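You operate a simulated robot arm through the tools that you are given. There is no shell and no other tool.

The job below is to be done with a simulated robot arm. You get a single attempt, and the scene is never put back.

## Task
Mark the page in the teal book with the blue bookmark.
Fine: raise the cradle wing before opening; knob clear of the cover; don't crack the spine; end with the book shut and the wing flat. Where these are worked on the way, their far stop is far enough and under half their travel is too little: cradle wing.

The check looks at the end state, three seconds after you hand in, the way a careful person would. Anything else that was tipped, shoved, dropped, spilled or broken makes it a failure. A push-on lid holds only when it is set on centred and level and pressed home; a screw cap is set on level and turned clockwise until tight.

## Robot
A 7-joint arm with a three-finger gripper, fixed in place. Base frame: the origin is at the foot of the arm, x ahead of it, y to its left, z up; the work surface is at about z = 734. Units: mm, degrees, N and s.
Its first joint turns from -166.0 to 166.0 degrees. Payload 2.69 kg.
Tool frame: the origin (TCP) lies between the finger pads and is the grasp point; the fingertips stand 30 mm ahead of it; z points along the fingers, y is the line along which they close. The gripper opens to 128 mm. The gripper's body begins 117 mm behind the TCP.
Orientation is that of the tool frame in the base frame, as [roll, pitch, yaw] about the fixed x, y, z axes, in that order (R = Rz(yaw) Ry(pitch) Rx(roll)). With the fingers straight down and closing along the base's y, the tool's x points along the base's -x, its y along +y and its z along -z.

## Interface
- The arm moves only by the tool servo_tool. Its argument "commands" is a list of rows, each an object (a shift or turn left out is 0, a gripper value left out holds the last) with "offset": the shift along the tool's x, y, z in mm, a list of three; "rotation": the turn, a rotation vector about the tool's x, y, z in degrees, a list of three; "fingers": the opening, from 0 (shut) to 1 (fully open). In form: [{"offset": [x, y, z], "rotation": [ax, ay, az], "fingers": fingers}, ...]. A call has 1 to 20 rows; each row shifts and turns the commanded pose from where the row before left it, along the tool's axes as they then stand. Rows are played at 5 a second. More than 50 mm and 8.6 degrees between two rows, or a gripper value outside its range, and nothing of the call is played. Where a pose cannot be reached the arm comes as near as it can. A force on the tool above 90 N (or 10 N above the force at the start of the call, whichever is more), or a blocked arm, ends the call early, and 0.2 s more pass. The fingers move at their own pace and stop on an object; they squeeze with about 44 N. The grip force told is the motor's: it shows also when the fingers shut on nothing. Time passes only in rows, and 0.2 s behind the last, so rows that do not move let the fingers close. The reply holds the time, the measured pose of the TCP, the force on the tool along the base axes, the opening and the grip force, in the units named above and with some noise, with the torque about the TCP (base axes, N m) and any sound that the robot's microphone picked up.
- Cameras (640 x 400 px; columns grow to the right, rows downward): "scene" is fixed at [219.7, 501.6, 1297.3]; the picture's right is [-0.56, -0.83, 0.00], its down [-0.35, 0.24, -0.91] and it looks along [0.75, -0.51, -0.42] (base axes); focal length 352 px, centre (320, 200). "wrist" rides on the gripper at [58, 54, -131] in the tool frame; the picture's right is [-0.68, 0.74, 0.00], its down [-0.62, -0.57, -0.55] and it looks along [-0.40, -0.37, 0.84] (tool axes); focal length 234 px, centre (320, 200). There is no depth. A picture from a camera that has moved, and an enlarged one, comes with that camera's place and axes in the base frame and with its lens.
- capture(camera): a new picture of that camera. It takes no simulated time.
- move_column(by): slides the trunk up (or, below 0, down) by that many mm; the arm rides with it, the base frame stays. It gives what a move gives, with no picture.
- inspect(camera, box): a new picture of the part [left, top, right, bottom] of that camera's present view, enlarged. It takes no simulated time.
- finish_job(): hands the job in; it is judged then, once.

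Places have to be worked out from the pictures, the camera data and where the tool is seen. Open the gripper and draw the arm clear of the work before you hand the job in, unless the task says otherwise.

The tools are called after "Request:" as name(argument=value, ...) on one line, values as JSON. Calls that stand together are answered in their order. servo_tool: Moves the arm, as the interface text tells. Its arguments: {"type":"object","properties":{"commands":{"type":"array"}},"required":["commands"]} The other tools are called the same way: move_column (by) slides the trunk up or down; capture (camera) takes a picture; inspect (camera, box) takes an enlarged picture of a part of a camera's view; finish_job () hands the job in.

At the start:

```text
t: 0.0
tool_pos: [788.9, 45.4, 1105.0]
ee_rot: [180.0, 0.0, 180.0]
contact_force: [-0.4, -0.6, -0.1]
torque: [0.01, -0.02, -0.02]
gripper_width: 127.8
gripper_force: 0.0
trunk travel left (down, up): [-150.0, 200.0]
```

scene: 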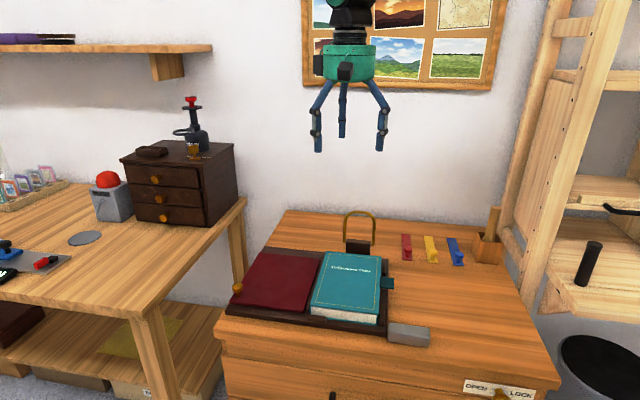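
wrist: 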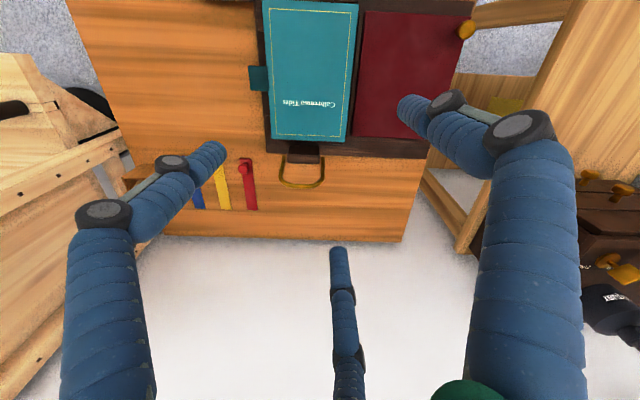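

I see a teal book on a dark cradle with a red wing to the left, a brass loop behind, and three bookmarks (red, yellow, blue) to the right. I'll enlarge the pictures before moving to make out the details.

Request:
inspect(camera="scene", box=[210, 200, 450, 350])

Request:
inspect(camera="scene", box=[340, 200, 540, 325])

Request:
inspect(camera="wrist", box=[160, 0, 480, 200])

```text
2.67 times, centred on (330, 275) of scene
camera zoom: at [219.7, 501.6, 1297.3], right [-0.56, -0.83, 0.0], down [-0.35, 0.24, -0.91], along [0.75, -0.51, -0.42], focal length 937 px, centre (293, 0)
```

zoom: 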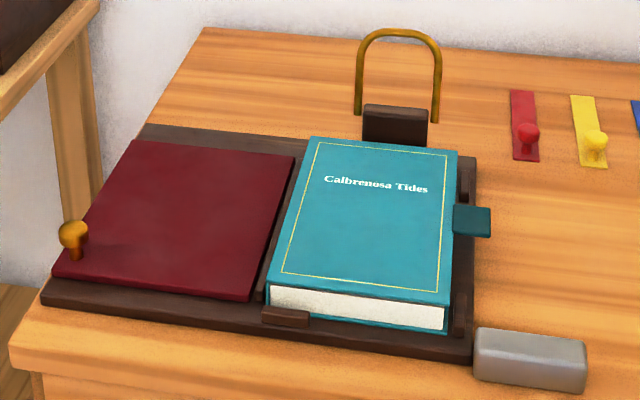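

```text
3.20 times, centred on (440, 262) of scene
camera zoom: at [219.7, 501.6, 1297.3], right [-0.56, -0.83, 0.0], down [-0.35, 0.24, -0.91], along [0.75, -0.51, -0.42], focal length 1125 px, centre (-64, 0)
```

zoom: 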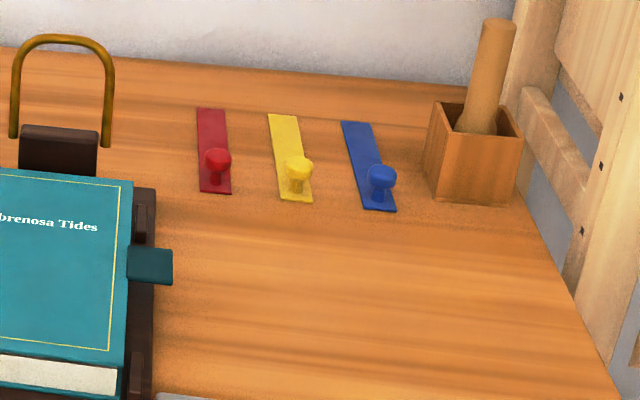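

```text
2.00 times, centred on (320, 100) of wrist
camera zoom: at [730.6, 97.6, 1235.1], right [0.68, 0.74, 0.0], down [0.62, -0.57, 0.55], along [0.4, -0.37, -0.84], focal length 468 px, centre (320, 400)
```

zoom: 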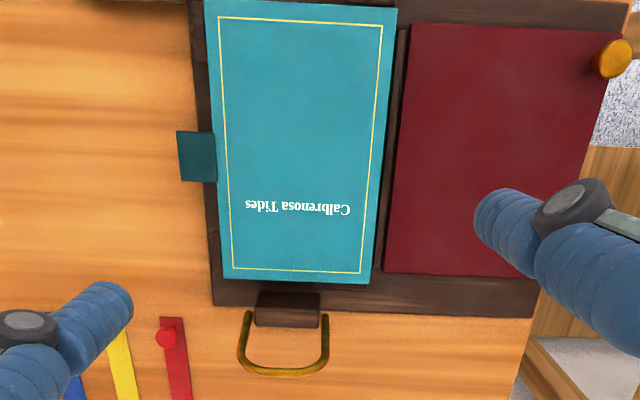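

The cradle is turned about 45° to the base axes: left is about (0.71, 0.71) and away is about (0.71, -0.71). I'll yaw the tool so its closing line runs along the hinge direction, then look again.

Request:
servo_tool(commands=[{"rotation": [0, 0, -7.5]}, {"rotation": [0, 0, -7.5]}, {"rotation": [0, 0, -7.5]}, {"rotation": [0, 0, -7.5]}, {"rotation": [0, 0, -7.5]}, {"rotation": [0, 0, -7.5]}, {"offset": [0, 0, 0]}])

Request:
capture(camera="wrist")

Request:
capture(camera="scene")

```text
t: 1.6
tool_pos: [787.2, 44.9, 1104.8]
ee_rot: [180.0, 0.0, -134.8]
contact_force: [0.0, -0.4, 0.2]
torque: [-0.01, -0.02, 0.03]
gripper_width: 128.1
gripper_force: 0.1
trunk travel left (down, up): [-150.0, 200.0]
```

```text
taken
camera wrist: at [709.1, 40.3, 1235.5], right [-0.04, 1.0, 0.0], down [0.84, 0.04, 0.55], along [0.55, 0.02, -0.84], focal length 234 px, centre (320, 200)
```

wrist: 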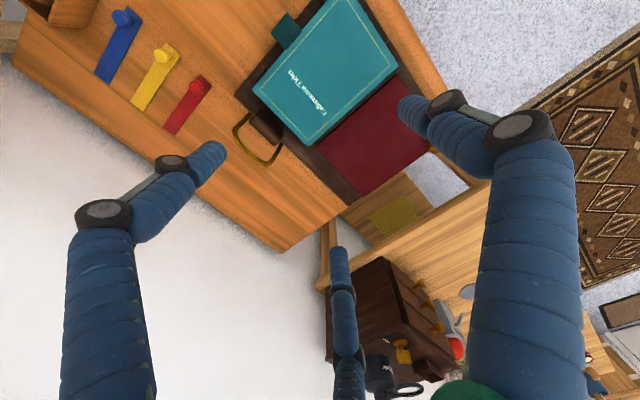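

```text
taken
```

scene: 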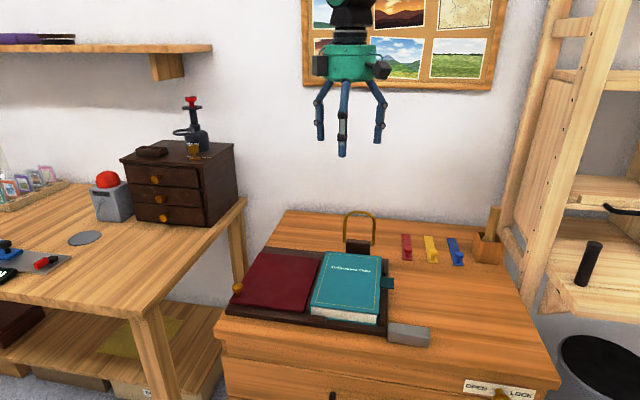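

The hand is drawn with three blue digits although the data say two fingers. I'll close and reopen the gripper in free air to see how they actually move.

Request:
servo_tool(commands=[{"fingers": 0.15}, {"offset": [0, 0, 0]}, {"offset": [0, 0, 0]}])

Request:
capture(camera="wrist")

Request:
inspect(camera="scene", box=[270, 0, 430, 200])

```text
t: 2.4
tool_pos: [788.2, 44.1, 1105.0]
ee_rot: [180.0, 0.1, -135.0]
contact_force: [-0.5, 0.9, -0.4]
torque: [0.01, -0.02, 0.01]
gripper_width: 19.3
gripper_force: 0.0
trunk travel left (down, up): [-150.0, 200.0]
```

```text
taken
camera wrist: at [709.1, 40.4, 1235.4], right [-0.04, 1.0, 0.0], down [0.84, 0.04, 0.55], along [0.55, 0.02, -0.84], focal length 234 px, centre (320, 200)
```

wrist: 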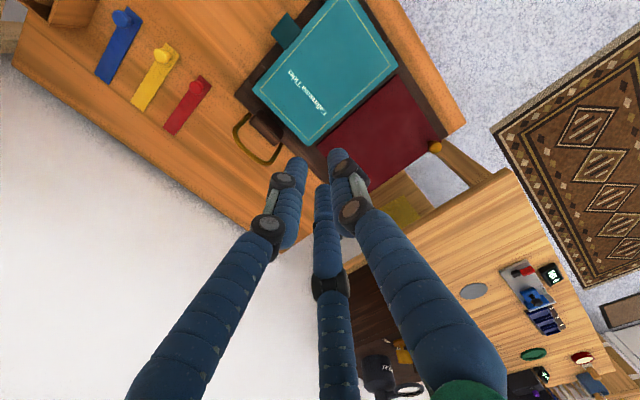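

```text
2.00 times, centred on (350, 100) of scene
camera zoom: at [219.7, 501.6, 1297.3], right [-0.56, -0.83, 0.0], down [-0.35, 0.24, -0.91], along [0.75, -0.51, -0.42], focal length 703 px, centre (260, 400)
```

zoom: 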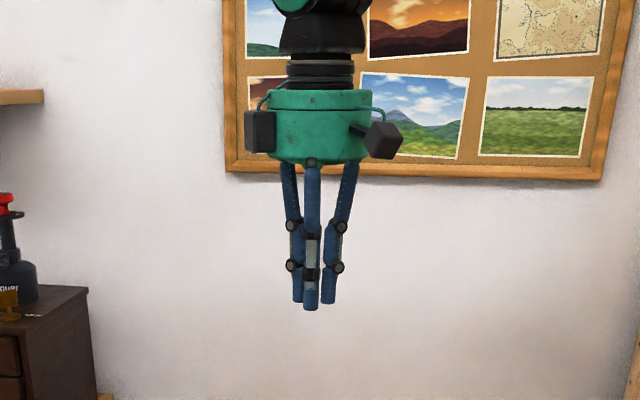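

The digits close symmetrically onto the TCP axis, so I'll treat the closing line as stated (tool y). Next I'll hover above the wing's brass knob, estimated at about (868, 290, 763), for a close look.

Request:
servo_tool(commands=[{"offset": [-28.7, 14.6, 26], "fingers": 0.5}, {"offset": [-28.7, 14.6, 26]}, {"offset": [-28.7, 14.6, 26]}, {"offset": [-28.7, 14.6, 26]}, {"offset": [-28.7, 14.6, 26]}, {"offset": [-28.7, 14.6, 26]}, {"offset": [-28.7, 14.6, 26]}, {"offset": [-28.7, 14.6, 26]}, {"offset": [0, 0, 0]}])

Request:
capture(camera="wrist")

Request:
capture(camera="scene")

```text
t: 4.4
tool_pos: [871.3, 292.6, 893.0]
ee_rot: [-180.0, -0.1, -135.0]
contact_force: [-0.1, -0.6, -0.5]
torque: [-0.03, 0.03, 0.01]
gripper_width: 64.1
gripper_force: 0.2
trunk travel left (down, up): [-150.0, 200.0]
```

```text
taken
camera wrist: at [792.0, 288.8, 1023.4], right [-0.04, 1.0, 0.0], down [0.84, 0.04, 0.55], along [0.55, 0.02, -0.84], focal length 234 px, centre (320, 200)
```

wrist: 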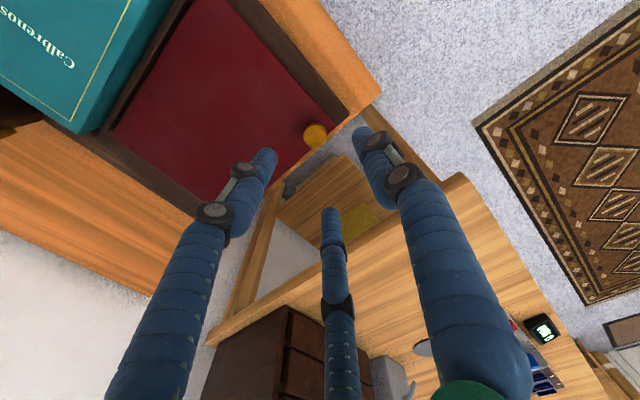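

```text
taken
```

scene: 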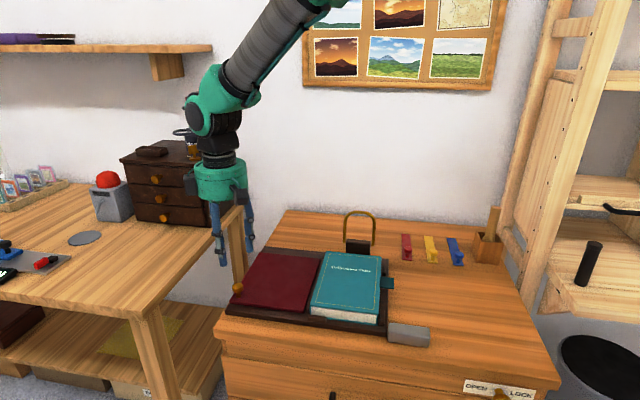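

The knob shows at about (315, 135) in the wrist view, which puts it near (873, 287, 763). I'll zoom in from both cameras to size the ball and the gap around it.

Request:
inspect(camera="wrist", box=[240, 80, 400, 180])

Request:
inspect(camera="scene", box=[190, 200, 350, 325])

```text
4.00 times, centred on (320, 130) of wrist
camera zoom: at [792.0, 288.8, 1023.4], right [-0.04, 1.0, 0.0], down [0.84, 0.04, 0.55], along [0.55, 0.02, -0.84], focal length 937 px, centre (320, 480)
```

zoom: 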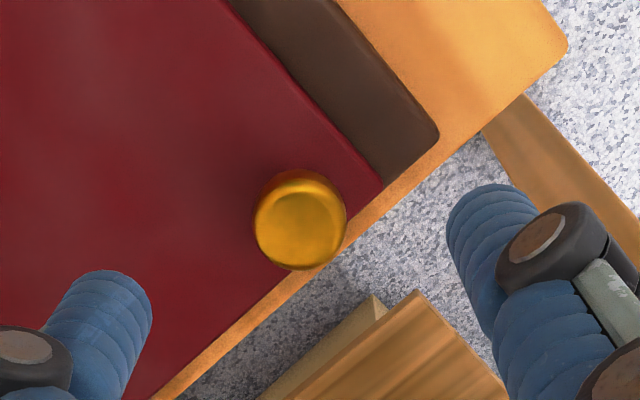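

```text
3.20 times, centred on (270, 262) of scene
camera zoom: at [219.7, 501.6, 1297.3], right [-0.56, -0.83, 0.0], down [-0.35, 0.24, -0.91], along [0.75, -0.51, -0.42], focal length 1125 px, centre (480, 0)
```

zoom: 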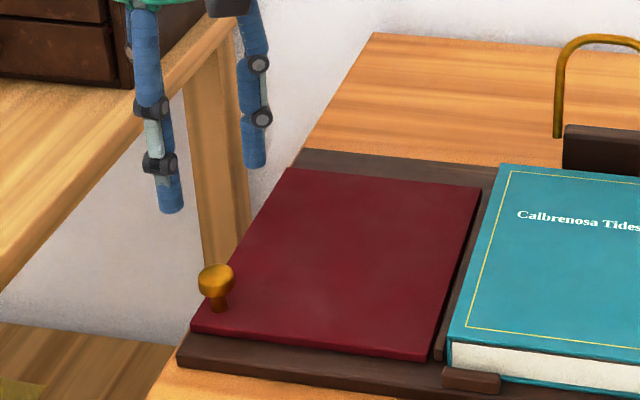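

The knob is a mushroom about 26 mm across, centred near (872, 287) at z of about 768, with the wing surface near 745. I'll centre over it and descend to TCP z ≈ 805 (tips at 775), then check the alignment.

Request:
servo_tool(commands=[{"offset": [3.8, -4.5, 20], "fingers": 0.5}, {"offset": [0, 0, 25]}, {"offset": [0, 0, 25]}, {"offset": [0, 0, 18]}, {"offset": [0, 0, 0]}])

Request:
inspect(camera="wrist", box=[240, 100, 400, 200])

Request:
inspect(camera="scene", box=[190, 200, 350, 325])

```text
t: 5.6
tool_pos: [870.7, 282.5, 808.8]
ee_rot: [-180.0, 0.0, -134.9]
contact_force: [0.4, 0.6, -0.1]
torque: [0.0, 0.02, 0.0]
gripper_width: 63.9
gripper_force: 0.1
trunk travel left (down, up): [-150.0, 200.0]
```

```text
4.00 times, centred on (320, 150) of wrist
camera zoom: at [790.8, 279.5, 938.8], right [-0.04, 1.0, 0.0], down [0.84, 0.04, 0.55], along [0.55, 0.02, -0.84], focal length 937 px, centre (320, 400)
```

zoom: 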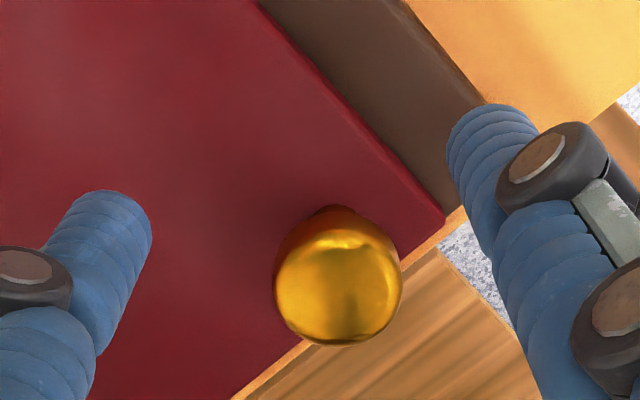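

```text
3.20 times, centred on (270, 262) of scene
camera zoom: at [219.7, 501.6, 1297.3], right [-0.56, -0.83, 0.0], down [-0.35, 0.24, -0.91], along [0.75, -0.51, -0.42], focal length 1125 px, centre (480, 0)
```

zoom: 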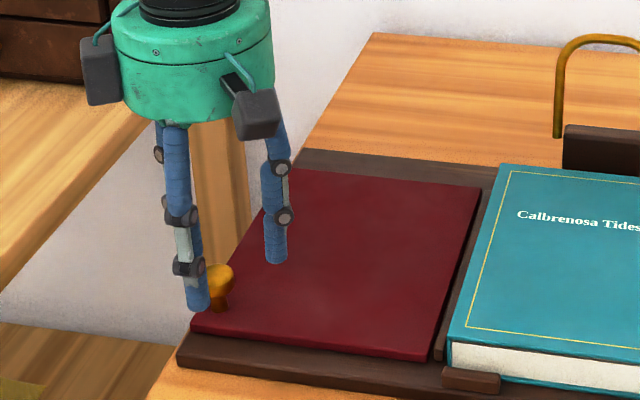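

In the tool frame the knob sits about 5 mm toward tool -x and is centred in y. I'll shift by that much and descend to TCP z ≈ 787, watching the force.

Request:
servo_tool(commands=[{"offset": [-5, 0, 6]}, {"offset": [0, 0, 8]}, {"offset": [0, 0, 6]}, {"offset": [0, 0, 0]}])

Request:
inspect(camera="wrist", box=[240, 100, 400, 200])

Request:
inspect(camera="scene", box=[190, 225, 290, 303])

```text
t: 6.6
tool_pos: [873.3, 288.1, 787.5]
ee_rot: [-180.0, 0.0, -135.0]
contact_force: [-0.5, -0.2, -0.2]
torque: [0.01, 0.0, -0.03]
gripper_width: 63.9
gripper_force: 0.0
trunk travel left (down, up): [-150.0, 200.0]
```

```text
4.00 times, centred on (320, 150) of wrist
camera zoom: at [794.2, 284.2, 918.6], right [-0.04, 1.0, 0.0], down [0.84, 0.04, 0.55], along [0.55, 0.02, -0.84], focal length 937 px, centre (320, 400)
```

zoom: 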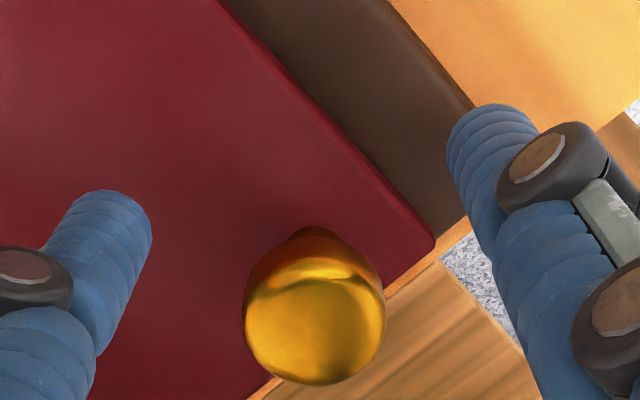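

```text
5.13 times, centred on (240, 264) of scene
camera zoom: at [219.7, 501.6, 1297.3], right [-0.56, -0.83, 0.0], down [-0.35, 0.24, -0.91], along [0.75, -0.51, -0.42], focal length 1803 px, centre (730, -128)
```

zoom: 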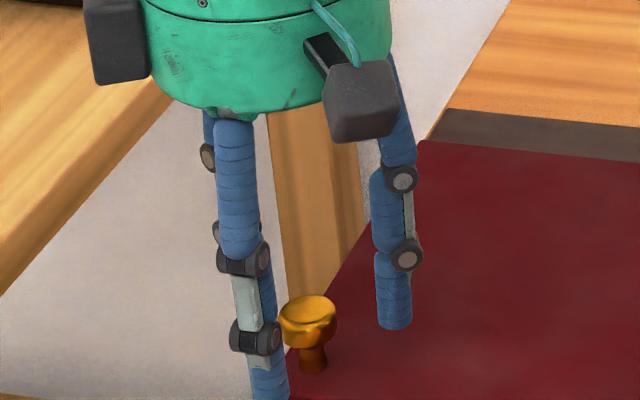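

The knob is centred between the fingers to within about 2 mm and there is no contact force. I'll narrow to 36 mm and then close on it.

Request:
servo_tool(commands=[{"fingers": 0.28}, {"offset": [0, 0, 0]}, {"offset": [0, 0, 0], "fingers": 0.1}, {"offset": [0, 0, 0]}, {"offset": [0, 0, 0]}])

Request:
inspect(camera="wrist", box=[240, 100, 400, 200])

Request:
inspect(camera="scene", box=[190, 225, 290, 303])

```text
t: 7.8
tool_pos: [874.1, 286.9, 788.2]
ee_rot: [179.9, 0.0, -135.0]
contact_force: [0.1, -7.2, 0.5]
torque: [-0.14, 0.01, -0.01]
gripper_width: 26.1
gripper_force: 9.6
trunk travel left (down, up): [-150.0, 200.0]
```

```text
4.00 times, centred on (320, 150) of wrist
camera zoom: at [794.2, 283.7, 918.6], right [-0.04, 1.0, 0.0], down [0.84, 0.04, 0.55], along [0.55, 0.02, -0.84], focal length 937 px, centre (320, 400)
```

zoom: 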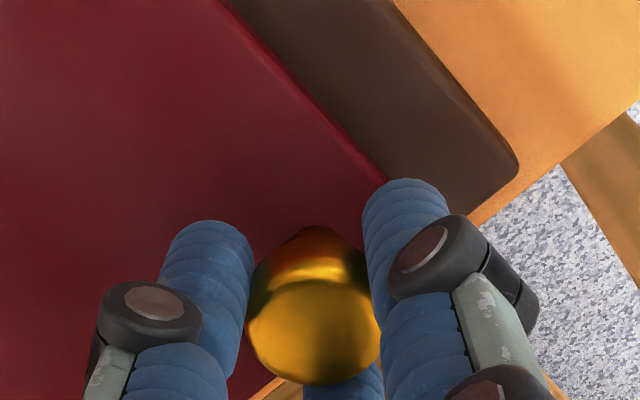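

```text
5.13 times, centred on (240, 264) of scene
camera zoom: at [219.7, 501.6, 1297.3], right [-0.56, -0.83, 0.0], down [-0.35, 0.24, -0.91], along [0.75, -0.51, -0.42], focal length 1803 px, centre (730, -128)
```

zoom: 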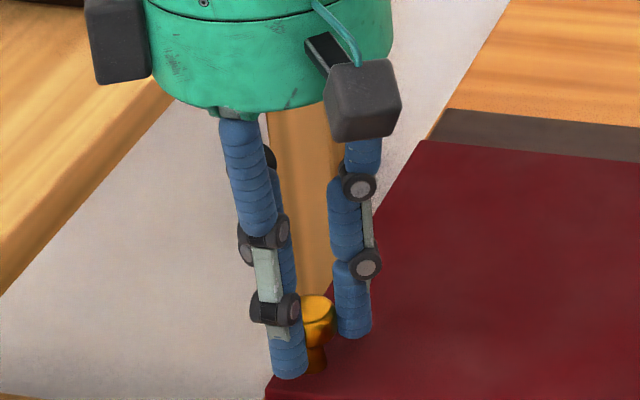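

The fingers have stopped on the knob at 26 mm. I'll raise the wing along its hinge arc (hinge near l≈655, z≈741, radius about 169 mm), doing the first 15° and then checking.

Request:
servo_tool(commands=[{"offset": [0, 0, 0], "fingers": 0.05}, {"offset": [2.9, 0, -14.5]}, {"offset": [4.2, 0, -14.1]}, {"offset": [5.3, 0, -13.7]}, {"offset": [0, 0, 0]}])

Request:
capture(camera="scene")

```text
t: 9.0
tool_pos: [862.9, 277.8, 829.5]
ee_rot: [180.0, 0.0, -135.0]
contact_force: [9.3, -11.4, -1.7]
torque: [-0.19, -0.19, 0.06]
gripper_width: 25.6
gripper_force: 14.0
trunk travel left (down, up): [-150.0, 200.0]
```

```text
taken
```

scene: 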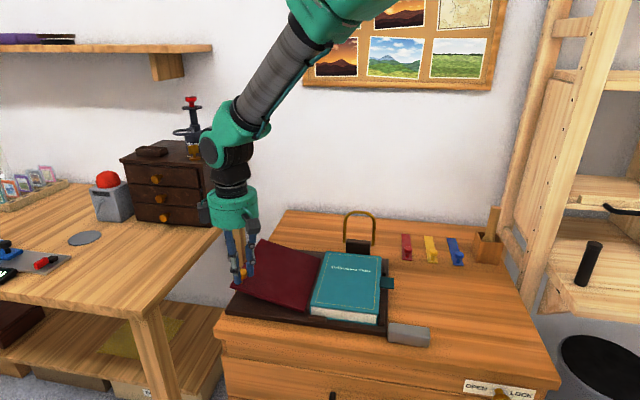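

The wing is following with little force; a side load of about 14 N along the hinge axis shows I'm 1–2 mm off centre. I'll correct that slightly and carry on along the arc.

Request:
servo_tool(commands=[{"offset": [6.6, -1.5, -13.2]}, {"offset": [7.6, 0, -12.6]}, {"offset": [8.8, 0, -11.9]}, {"offset": [9.7, 0, -11.1]}, {"offset": [0, 0, 0]}])

Request:
inspect(camera="scene", box=[190, 180, 430, 350])

```text
t: 10.2
tool_pos: [840.5, 255.0, 877.6]
ee_rot: [180.0, -0.1, -135.0]
contact_force: [-22.5, 23.6, 1.1]
torque: [0.77, 0.78, 0.16]
gripper_width: 24.7
gripper_force: 44.6
trunk travel left (down, up): [-150.0, 200.0]
```

```text
2.35 times, centred on (310, 265) of scene
camera zoom: at [219.7, 501.6, 1297.3], right [-0.56, -0.83, 0.0], down [-0.35, 0.24, -0.91], along [0.75, -0.51, -0.42], focal length 827 px, centre (344, 47)
```

zoom: 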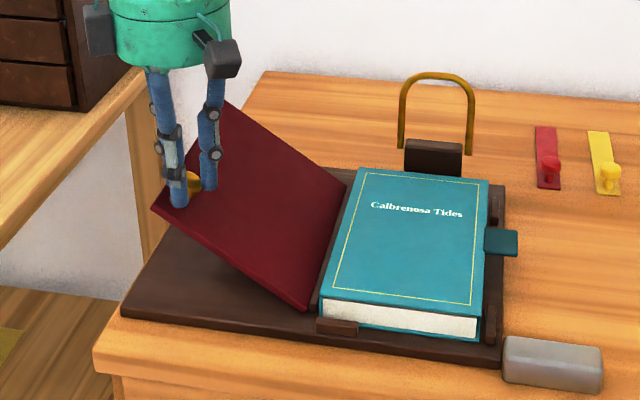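

The wing is at about 35° now. The side load reversed to about -32 N, so I'll shift back 1 mm and keep going up, watching for the stop.

Request:
servo_tool(commands=[{"offset": [10.7, 1.0, -10.2]}, {"offset": [11.5, 0, -9.2]}, {"offset": [0, 0, 0]}])

Request:
inspect(camera="scene", box=[190, 150, 430, 350])

```text
t: 11.0
tool_pos: [824.3, 238.3, 897.1]
ee_rot: [179.9, -0.1, -135.0]
contact_force: [-9.1, -0.3, -8.1]
torque: [-0.15, 0.41, -0.02]
gripper_width: 24.3
gripper_force: 44.9
trunk travel left (down, up): [-150.0, 200.0]
```

```text
2.00 times, centred on (310, 250) of scene
camera zoom: at [219.7, 501.6, 1297.3], right [-0.56, -0.83, 0.0], down [-0.35, 0.24, -0.91], along [0.75, -0.51, -0.42], focal length 703 px, centre (340, 100)
```

zoom: 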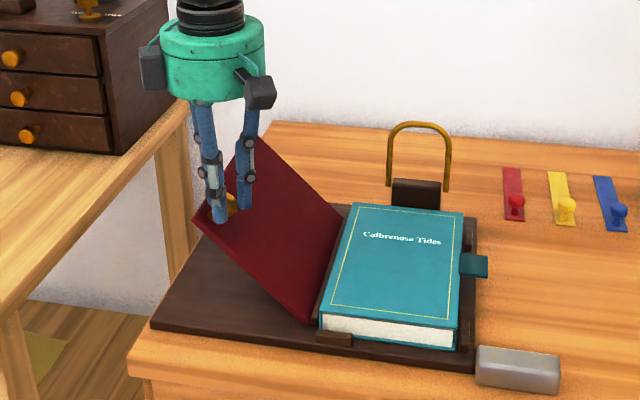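

At about 45° with low forces. Continuing 5° at a time toward the far stop.

Request:
servo_tool(commands=[{"offset": [12.3, 0, -8.1]}, {"offset": [12.9, 0, -7.1]}, {"offset": [0, 0, 0]}])

Request:
inspect(camera="scene", box=[190, 150, 430, 350])

```text
t: 11.6
tool_pos: [819.5, 233.3, 904.7]
ee_rot: [-179.7, 0.6, -134.9]
contact_force: [42.7, 21.2, -38.3]
torque: [0.97, -0.27, 0.13]
gripper_width: 25.3
gripper_force: 45.3
trunk travel left (down, up): [-150.0, 200.0]
stopped in row 2: the force on the tool passed its limit at 142 N (the readings are from after the stop); the commanded pose is now the measured one
```

```text
2.00 times, centred on (310, 250) of scene
camera zoom: at [219.7, 501.6, 1297.3], right [-0.56, -0.83, 0.0], down [-0.35, 0.24, -0.91], along [0.75, -0.51, -0.42], focal length 703 px, centre (340, 100)
```

zoom: 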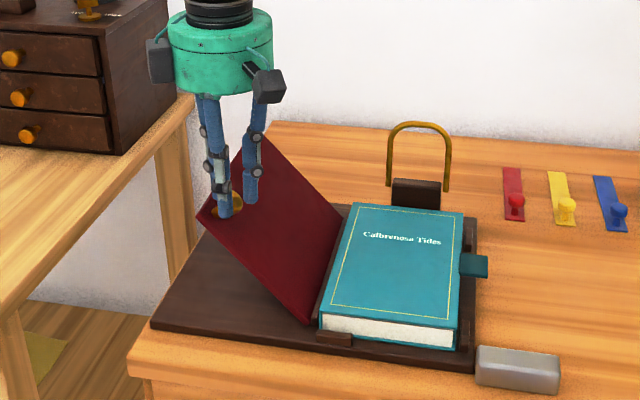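

The wing has met its far stop at about 48°, after a brief force peak. I'll back off about 2 mm to relieve the load before testing whether it stays up by itself.

Request:
servo_tool(commands=[{"offset": [-2.0, 0.5, 1.5]}, {"offset": [0, 0, 0]}])

```text
t: 12.2
tool_pos: [819.7, 232.2, 905.3]
ee_rot: [-179.7, 0.6, -134.9]
contact_force: [44.3, 22.0, -36.4]
torque: [0.25, -0.62, 0.2]
gripper_width: 25.0
gripper_force: 45.2
trunk travel left (down, up): [-150.0, 200.0]
```

The load hasn't dropped yet, so I'll back off a bit further along the arc.

Request:
servo_tool(commands=[{"offset": [-2.5, -0.5, 2.0]}, {"offset": [0, 0, 0]}])

Request:
inspect(camera="wrist", box=[200, 80, 440, 230])

```text
t: 12.8
tool_pos: [819.9, 234.0, 905.0]
ee_rot: [-179.8, 0.4, -135.0]
contact_force: [27.4, 7.8, -20.4]
torque: [-0.18, -0.14, 0.24]
gripper_width: 24.8
gripper_force: 45.5
trunk travel left (down, up): [-150.0, 200.0]
```

```text
2.67 times, centred on (320, 155) of wrist
camera zoom: at [740.0, 228.4, 1034.5], right [-0.04, 1.0, 0.0], down [0.83, 0.03, 0.56], along [0.56, 0.03, -0.83], focal length 624 px, centre (320, 320)
```

zoom: 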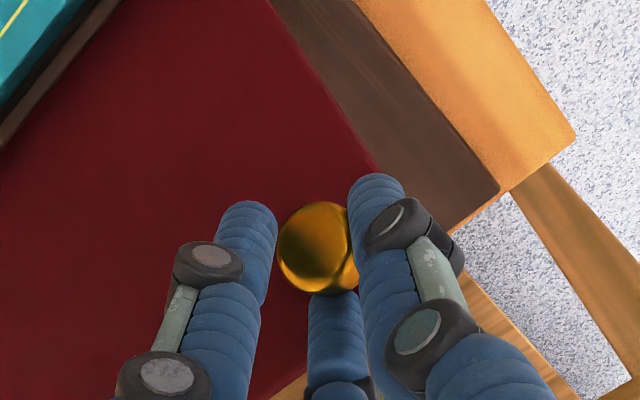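

The load is falling (27 N left). I'll back off once more and then open the fingers slightly to test whether the wing holds.

Request:
servo_tool(commands=[{"offset": [-2.0, -0.3, 1.6]}, {"offset": [0, 0, 0]}])

Request:
servo_tool(commands=[{"fingers": 0.23}, {"offset": [0, 0, 0]}, {"offset": [0, 0, 0]}])

Request:
inspect(camera="scene", box=[190, 150, 430, 350])

Request:
inspect(camera="wrist", box=[200, 80, 440, 230])

```text
t: 13.3
tool_pos: [820.5, 233.3, 904.9]
ee_rot: [-179.8, 0.5, -134.9]
contact_force: [15.6, 0.7, -8.9]
torque: [-0.23, 0.12, 0.21]
gripper_width: 24.4
gripper_force: 44.6
trunk travel left (down, up): [-150.0, 200.0]
```

```text
t: 14.2
tool_pos: [820.0, 233.0, 905.2]
ee_rot: [-179.8, 0.6, -134.8]
contact_force: [0.1, 2.0, -0.3]
torque: [0.07, -0.04, 0.01]
gripper_width: 30.8
gripper_force: 1.3
trunk travel left (down, up): [-150.0, 200.0]
```

```text
2.00 times, centred on (310, 250) of scene
camera zoom: at [219.7, 501.6, 1297.3], right [-0.56, -0.83, 0.0], down [-0.35, 0.24, -0.91], along [0.75, -0.51, -0.42], focal length 703 px, centre (340, 100)
```

zoom: 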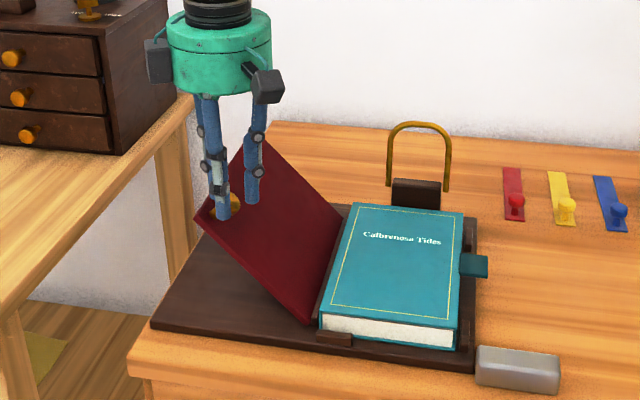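

```text
2.67 times, centred on (320, 155) of wrist
camera zoom: at [739.4, 229.0, 1034.5], right [-0.04, 1.0, 0.0], down [0.83, 0.03, 0.56], along [0.56, 0.03, -0.83], focal length 624 px, centre (320, 320)
```

zoom: 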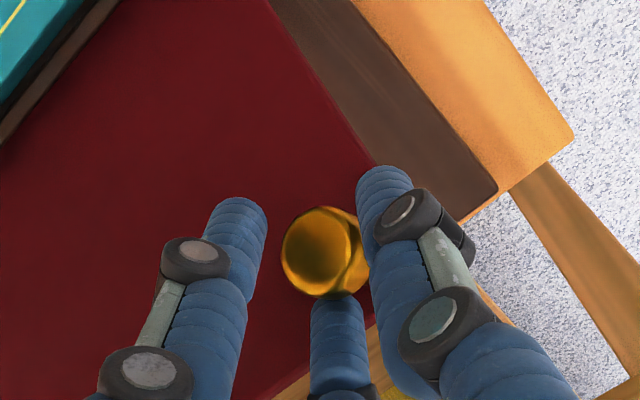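

The wing stays up by itself with the fingers off (zero force). I'll open wider, retreat straight up, and move over to look at the cover's tab near l≈477, a≈498.

Request:
servo_tool(commands=[{"fingers": 0.5}, {"offset": [0, 0, 0]}, {"offset": [0, 0, -25]}, {"offset": [0, 0, -35]}, {"offset": [0, 0, -35]}, {"offset": [38, -12, 0]}, {"offset": [38, -12, 0]}, {"offset": [38, -12, 0]}, {"offset": [38, -12, 0]}, {"offset": [38, -12, 0]}, {"offset": [38, -12, 0]}, {"offset": [38, -12, 0]}, {"offset": [0, 0, 40]}, {"offset": [0, 0, 40]}, {"offset": [0, 0, 30]}, {"offset": [0, 0, 0]}])

Request:
capture(camera="wrist")

Request:
inspect(camera="scene", box=[190, 150, 470, 350])

```text
t: 17.6
tool_pos: [692.3, -12.5, 885.5]
ee_rot: [-179.8, 0.6, -134.8]
contact_force: [0.5, -0.6, -0.1]
torque: [0.02, 0.0, 0.05]
gripper_width: 63.9
gripper_force: 0.0
trunk travel left (down, up): [-150.0, 200.0]
```

```text
taken
camera wrist: at [610.9, -17.8, 1016.5], right [-0.04, 1.0, 0.0], down [0.83, 0.03, 0.56], along [0.56, 0.03, -0.83], focal length 234 px, centre (320, 200)
```

wrist: 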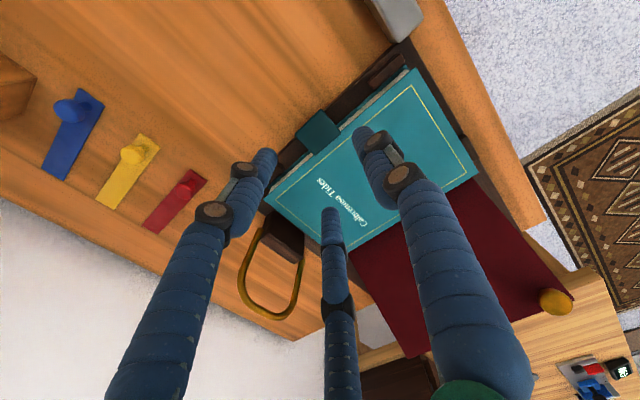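

```text
2.00 times, centred on (330, 250) of scene
camera zoom: at [219.7, 501.6, 1297.3], right [-0.56, -0.83, 0.0], down [-0.35, 0.24, -0.91], along [0.75, -0.51, -0.42], focal length 703 px, centre (300, 100)
```

zoom: 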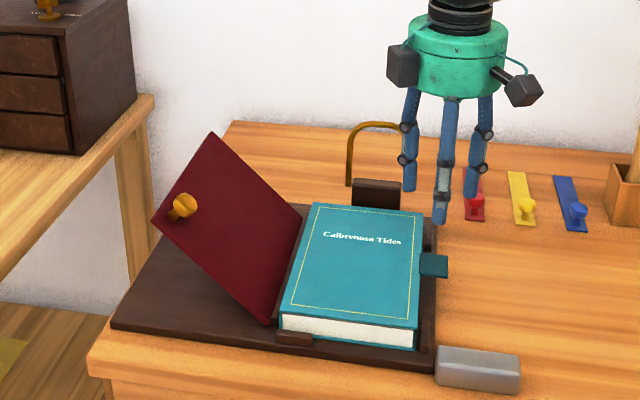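

The wing stands raised on its own. I'll zoom in on the tab from the wrist camera to locate it precisely.

Request:
inspect(camera="wrist", box=[240, 80, 400, 180])

Request:
inspect(camera="scene", box=[340, 240, 440, 303])

```text
4.00 times, centred on (320, 130) of wrist
camera zoom: at [610.9, -17.8, 1016.5], right [-0.04, 1.0, 0.0], down [0.83, 0.03, 0.56], along [0.56, 0.03, -0.83], focal length 937 px, centre (320, 480)
```

zoom: 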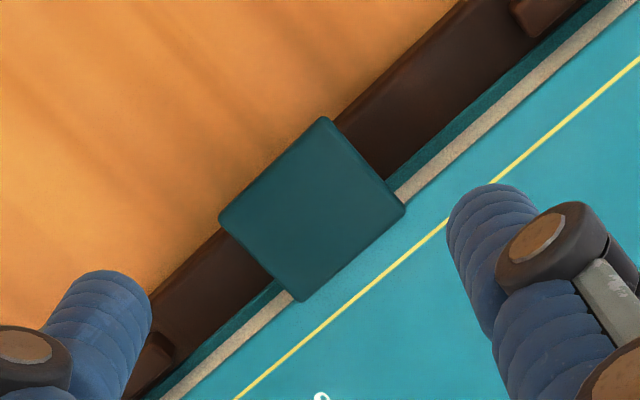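

```text
6.35 times, centred on (390, 272) of scene
camera zoom: at [219.7, 501.6, 1297.3], right [-0.56, -0.83, 0.0], down [-0.35, 0.24, -0.91], along [0.75, -0.51, -0.42], focal length 2232 px, centre (-124, -254)
```

zoom: 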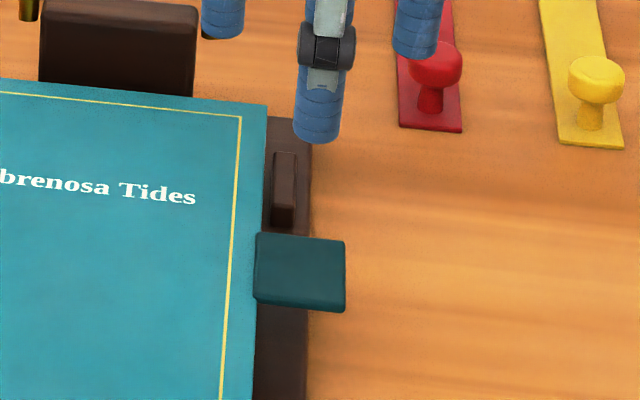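

The tab is about 38 mm wide and centred on the TCP line (tool x≈+3, y≈0) at z≈764. I'll shift slightly toward its outer edge, narrow the fingers to 54 mm, and lower to z≈800 before a check.

Request:
servo_tool(commands=[{"offset": [3, 0, 20], "fingers": 0.42}, {"offset": [3, 0, 30]}, {"offset": [0, 0, 30]}, {"offset": [0, 0, 6]}, {"offset": [0, 0, 0]}])

Request:
inspect(camera="wrist", box=[240, 100, 400, 200])

Request:
inspect(camera="scene", box=[340, 220, 440, 298])

```text
t: 18.8
tool_pos: [687.9, -14.8, 800.9]
ee_rot: [-179.8, 0.6, -134.9]
contact_force: [-0.2, 0.0, -0.9]
torque: [0.0, 0.03, -0.01]
gripper_width: 53.9
gripper_force: 0.1
trunk travel left (down, up): [-150.0, 200.0]
```

```text
4.00 times, centred on (320, 150) of wrist
camera zoom: at [607.2, -20.0, 930.9], right [-0.04, 1.0, 0.0], down [0.83, 0.03, 0.56], along [0.56, 0.03, -0.83], focal length 937 px, centre (320, 400)
```

zoom: 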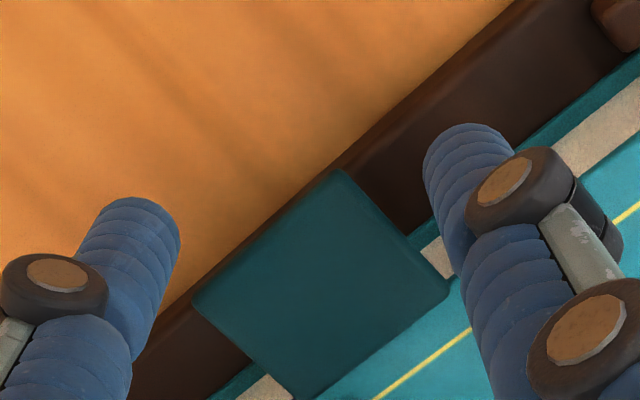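

```text
5.13 times, centred on (390, 259) of scene
camera zoom: at [219.7, 501.6, 1297.3], right [-0.56, -0.83, 0.0], down [-0.35, 0.24, -0.91], along [0.75, -0.51, -0.42], focal length 1803 px, centre (-39, -103)
```

zoom: 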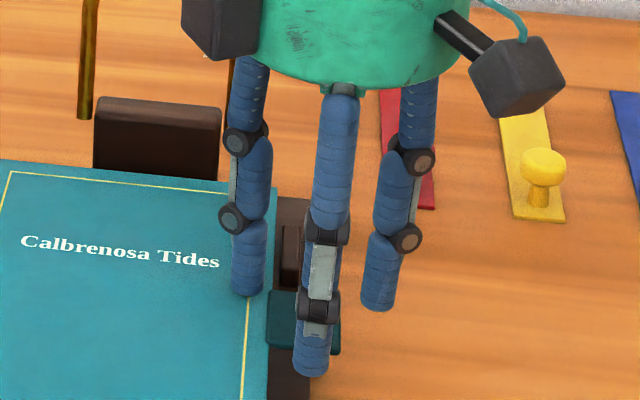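

No contact so far, and the tab sits about 1.5 mm toward tool -y. I'll correct that and lower in small steps to make sure nothing touches the book cover.

Request:
servo_tool(commands=[{"offset": [0, -1.5, 3]}, {"offset": [0, 0, 3]}, {"offset": [0, 0, 2]}, {"offset": [0, 0, 2]}, {"offset": [0, 0, 0]}])

Request:
inspect(camera="scene", box=[340, 220, 440, 298])

```text
t: 19.9
tool_pos: [690.5, -16.9, 794.8]
ee_rot: [-179.5, 0.9, -135.0]
contact_force: [-2.5, 15.7, 39.3]
torque: [0.88, -1.52, 0.75]
gripper_width: 60.2
gripper_force: 4.0
trunk travel left (down, up): [-150.0, 200.0]
```

```text
5.13 times, centred on (390, 259) of scene
camera zoom: at [219.7, 501.6, 1297.3], right [-0.56, -0.83, 0.0], down [-0.35, 0.24, -0.91], along [0.75, -0.51, -0.42], focal length 1803 px, centre (-39, -103)
```

zoom: 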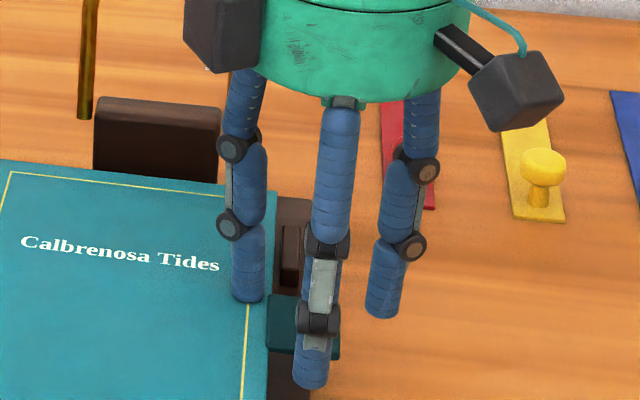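

Contact came at about 39 N, and the torque places it at tool (-36, -21). So the hand really has three fingers at 120°, and one of them landed on the cover. I'm lifting off now. The new plan is to point tool y down, slide that single finger under the tab at a 45° tilt, and lift the cover like a hook.

Request:
servo_tool(commands=[{"offset": [0, 0, -15]}, {"offset": [0, 0, -30]}, {"offset": [0, 0, -30]}, {"offset": [18, 0, -30]}, {"offset": [18, 0, -20]}, {"offset": [0, 0, 0], "fingers": 0.55}, {"offset": [0, 0, 0]}])

Request:
inspect(camera="scene", box=[230, 180, 490, 343])

```text
t: 21.6
tool_pos: [665.0, -45.2, 915.6]
ee_rot: [-179.8, 0.6, -135.0]
contact_force: [0.5, 0.4, 0.0]
torque: [0.02, 0.0, 0.02]
gripper_width: 70.2
gripper_force: 0.1
trunk travel left (down, up): [-150.0, 200.0]
```

```text
2.45 times, centred on (360, 262) of scene
camera zoom: at [219.7, 501.6, 1297.3], right [-0.56, -0.83, 0.0], down [-0.35, 0.24, -0.91], along [0.75, -0.51, -0.42], focal length 863 px, centre (222, 49)
```

zoom: 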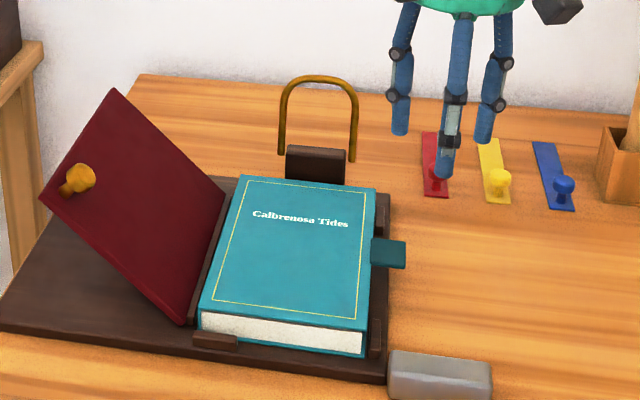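

Book and wing are undisturbed. I'll turn the hand 90° in place so the single finger (tool +y) faces the right side of the book.

Request:
servo_tool(commands=[{"rotation": [0, 0, -8.2]}, {"rotation": [0, 0, -8.2]}, {"rotation": [0, 0, -8.2]}, {"rotation": [0, 0, -8.2]}, {"rotation": [0, 0, -8.2]}, {"rotation": [0, 0, -8.2]}, {"rotation": [0, 0, -8.2]}, {"rotation": [0, 0, -8.2]}, {"rotation": [0, 0, -8.2]}, {"rotation": [0, 0, -8.2]}, {"rotation": [0, 0, -8.0]}, {"offset": [0, 0, 0]}])

Request:
capture(camera="scene")

```text
t: 24.1
tool_pos: [662.7, -45.5, 916.5]
ee_rot: [-179.5, -0.2, -44.8]
contact_force: [-0.1, 0.0, -0.8]
torque: [-0.02, -0.02, -0.02]
gripper_width: 70.5
gripper_force: 0.0
trunk travel left (down, up): [-150.0, 200.0]
```

```text
taken
```

scene: 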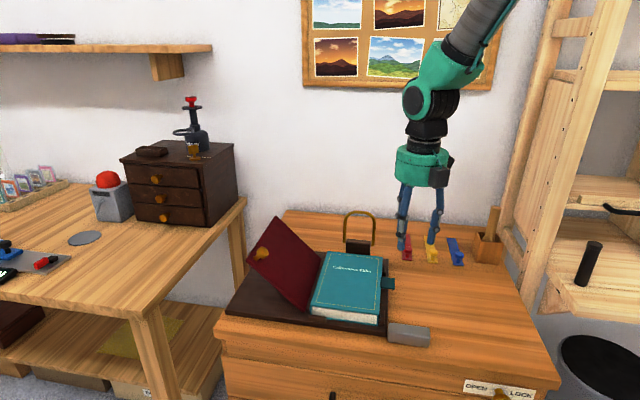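

The yaw is reached. Now I'll tilt 45° about the tool's x so the fingers point toward the book (left and down).

Request:
servo_tool(commands=[{"rotation": [7.5, 0, 0]}, {"rotation": [7.5, 0, 0]}, {"rotation": [7.5, 0, 0]}, {"rotation": [7.5, 0, 0]}, {"rotation": [7.5, 0, 0]}, {"rotation": [7.5, 0, 0]}, {"offset": [0, 0, 0]}])

Request:
capture(camera="scene")

Request:
capture(camera="wrist")

```text
t: 25.8
tool_pos: [665.7, -46.4, 920.2]
ee_rot: [-156.5, -0.1, -45.0]
contact_force: [-0.1, -0.4, 0.0]
torque: [0.05, 0.01, 0.01]
gripper_width: 70.5
gripper_force: 0.1
out of reach, approached as far as the arm can: row 3, 4, 5, 6
trunk travel left (down, up): [-150.0, 200.0]
```

```text
taken
```

scene: 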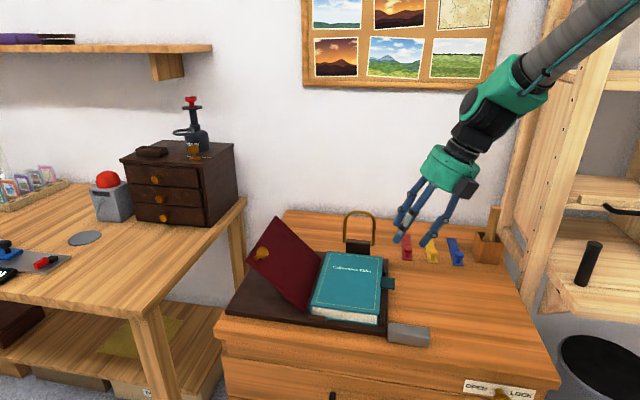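

```text
taken
camera wrist: at [635.8, -159.0, 1018.7], right [-0.96, 0.0, -0.3], down [-0.22, 0.65, 0.73], along [0.19, 0.76, -0.62], focal length 234 px, centre (320, 200)
```

wrist: 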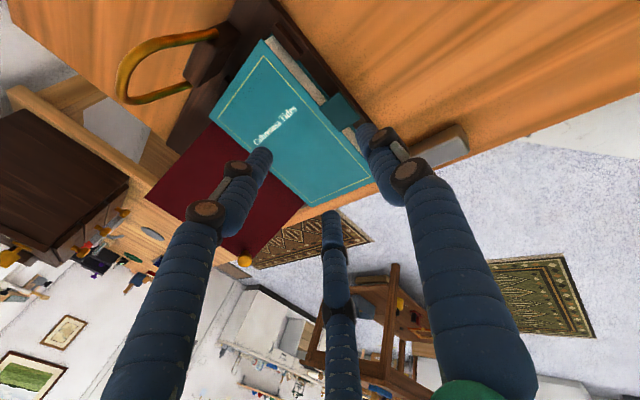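

The arm can only tilt about 23° with this roll, probably a wrist-joint limit. By symmetry, rolling the hand 120° puts another finger in the hook position and is much closer to the starting yaw. I'll undo the tilt first and see where the commanded pose stands.

Request:
servo_tool(commands=[{"rotation": [-7.5, 0, 0]}, {"rotation": [-7.5, 0, 0]}, {"rotation": [-7.5, 0, 0]}, {"offset": [0, 0, 0]}])

```text
t: 26.8
tool_pos: [666.2, -47.3, 921.0]
ee_rot: [-179.2, -0.2, -45.1]
contact_force: [0.3, 0.5, -0.2]
torque: [-0.03, 0.07, -0.03]
gripper_width: 70.2
gripper_force: 0.0
trunk travel left (down, up): [-150.0, 200.0]
```

Back to vertical. Now I'll roll +120° about the tool axis (yaw to about -165°).

Request:
servo_tool(commands=[{"rotation": [0, 0, 8.5]}, {"rotation": [0, 0, 8.5]}, {"rotation": [0, 0, 8.5]}, {"rotation": [0, 0, 8.5]}, {"rotation": [0, 0, 8.5]}, {"rotation": [0, 0, 8.5]}, {"rotation": [0, 0, 8.5]}, {"rotation": [0, 0, 8.5]}, {"rotation": [0, 0, 8.5]}, {"rotation": [0, 0, 8.5]}, {"rotation": [0, 0, 8.5]}, {"rotation": [0, 0, 8.5]}, {"rotation": [0, 0, 8.5]}, {"rotation": [0, 0, 8.5]}, {"rotation": [0, 0, 1.0]}, {"offset": [0, 0, 0]}])

Request:
servo_tool(commands=[{"rotation": [-3.75, -6.495, 0]}, {"rotation": [-3.75, -6.495, 0]}, {"rotation": [-3.75, -6.495, 0]}, {"rotation": [-3.75, -6.495, 0]}, {"rotation": [-3.75, -6.495, 0]}, {"rotation": [-3.75, -6.495, 0]}, {"offset": [0, 0, 0]}])

Request:
capture(camera="scene")

Request:
capture(camera="wrist")

```text
t: 30.1
tool_pos: [667.6, -44.5, 921.0]
ee_rot: [179.6, 0.9, -165.1]
contact_force: [-0.3, -0.5, -0.2]
torque: [-0.03, 0.01, -0.03]
gripper_width: 70.4
gripper_force: 0.1
trunk travel left (down, up): [-150.0, 200.0]
```

```text
t: 31.8
tool_pos: [666.5, -46.1, 920.0]
ee_rot: [152.7, 38.7, -174.8]
contact_force: [-0.1, -0.5, -0.9]
torque: [0.02, 0.01, 0.02]
gripper_width: 70.3
gripper_force: 0.1
trunk travel left (down, up): [-150.0, 200.0]
```

```text
taken
```

scene: 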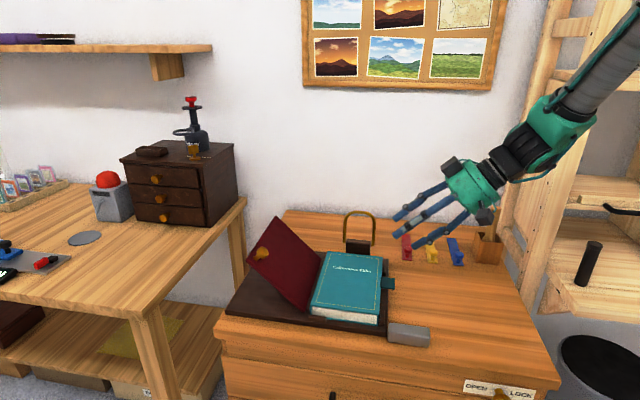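

```text
taken
camera wrist: at [534.2, -70.7, 993.4], right [0.26, 0.68, 0.69], down [0.4, -0.72, 0.56], along [0.88, 0.13, -0.46], focal length 234 px, centre (320, 200)
```

wrist: 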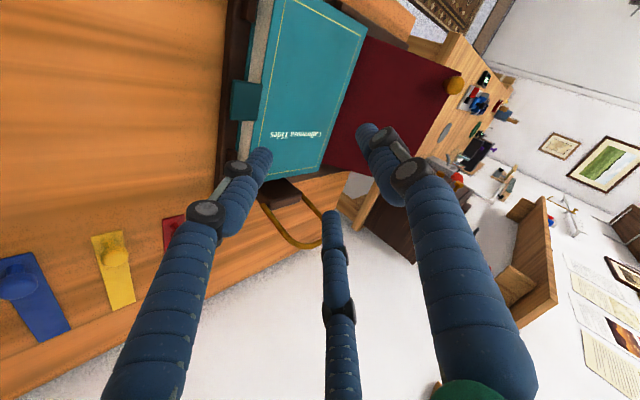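

The 45° tilt is reached with this roll. I'll zoom in on the tab from here to fix its position in the tool frame.

Request:
inspect(camera="wrist", box=[200, 50, 320, 125])

Request:
inspect(camera="scene", box=[340, 180, 480, 300])

```text
5.33 times, centred on (260, 88) of wrist
camera zoom: at [534.2, -70.7, 993.4], right [0.26, 0.68, 0.69], down [0.4, -0.72, 0.56], along [0.88, 0.13, -0.46], focal length 1249 px, centre (640, 800)
```

zoom: 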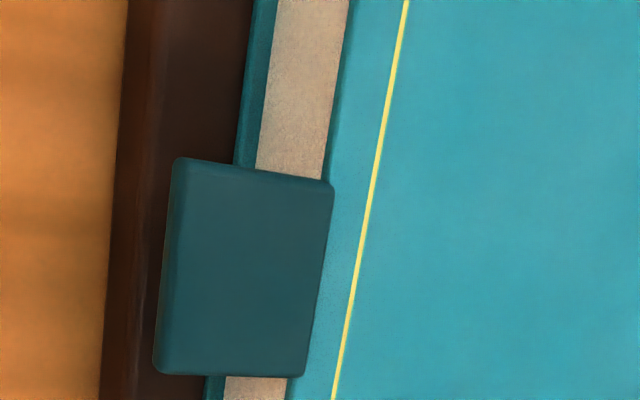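

```text
3.33 times, centred on (410, 240) of scene
camera zoom: at [219.7, 501.6, 1297.3], right [-0.56, -0.83, 0.0], down [-0.35, 0.24, -0.91], along [0.75, -0.51, -0.42], focal length 1172 px, centre (20, 67)
```

zoom: 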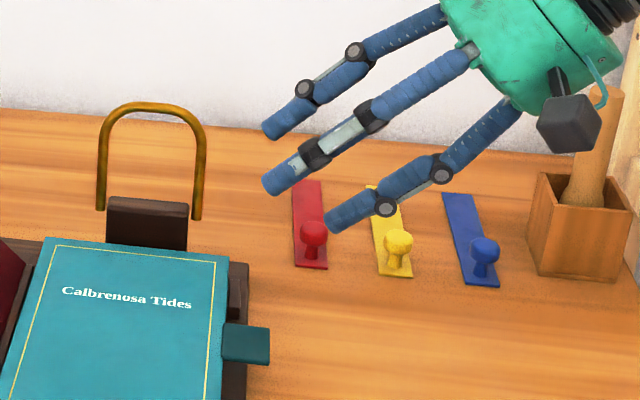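

The tab's outer edge is at l≈460.5, a≈497.5, z≈765. I'll lower the hand to the right of the tab, stopping about 30 mm above hook height, to check the lower finger against it.

Request:
servo_tool(commands=[{"offset": [18.3, -9.0, 23.2]}, {"offset": [18.3, -9.0, 23.2]}, {"offset": [18.3, -9.0, 23.2]}, {"offset": [0, 0, 0]}])

Request:
inspect(camera="wrist", box=[160, 50, 400, 200])

Request:
inspect(camera="scene", box=[340, 200, 480, 300])

```text
t: 32.8
tool_pos: [667.8, -40.9, 826.7]
ee_rot: [152.9, 38.7, -174.8]
contact_force: [0.3, -0.2, -0.3]
torque: [0.01, 0.0, 0.03]
gripper_width: 70.6
gripper_force: 0.1
trunk travel left (down, up): [-150.0, 200.0]
```

```text
2.67 times, centred on (280, 125) of wrist
camera zoom: at [536.4, -65.3, 900.1], right [0.26, 0.68, 0.69], down [0.41, -0.72, 0.56], along [0.88, 0.13, -0.46], focal length 624 px, centre (427, 400)
```

zoom: 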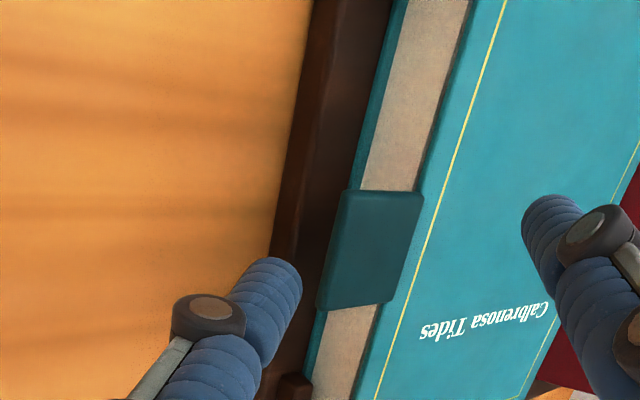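

```text
4.00 times, centred on (410, 250) of scene
camera zoom: at [219.7, 501.6, 1297.3], right [-0.56, -0.83, 0.0], down [-0.35, 0.24, -0.91], along [0.75, -0.51, -0.42], focal length 1406 px, centre (-40, 0)
```

zoom: 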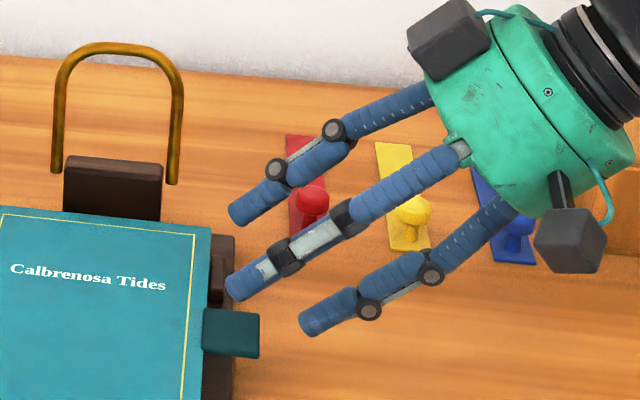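

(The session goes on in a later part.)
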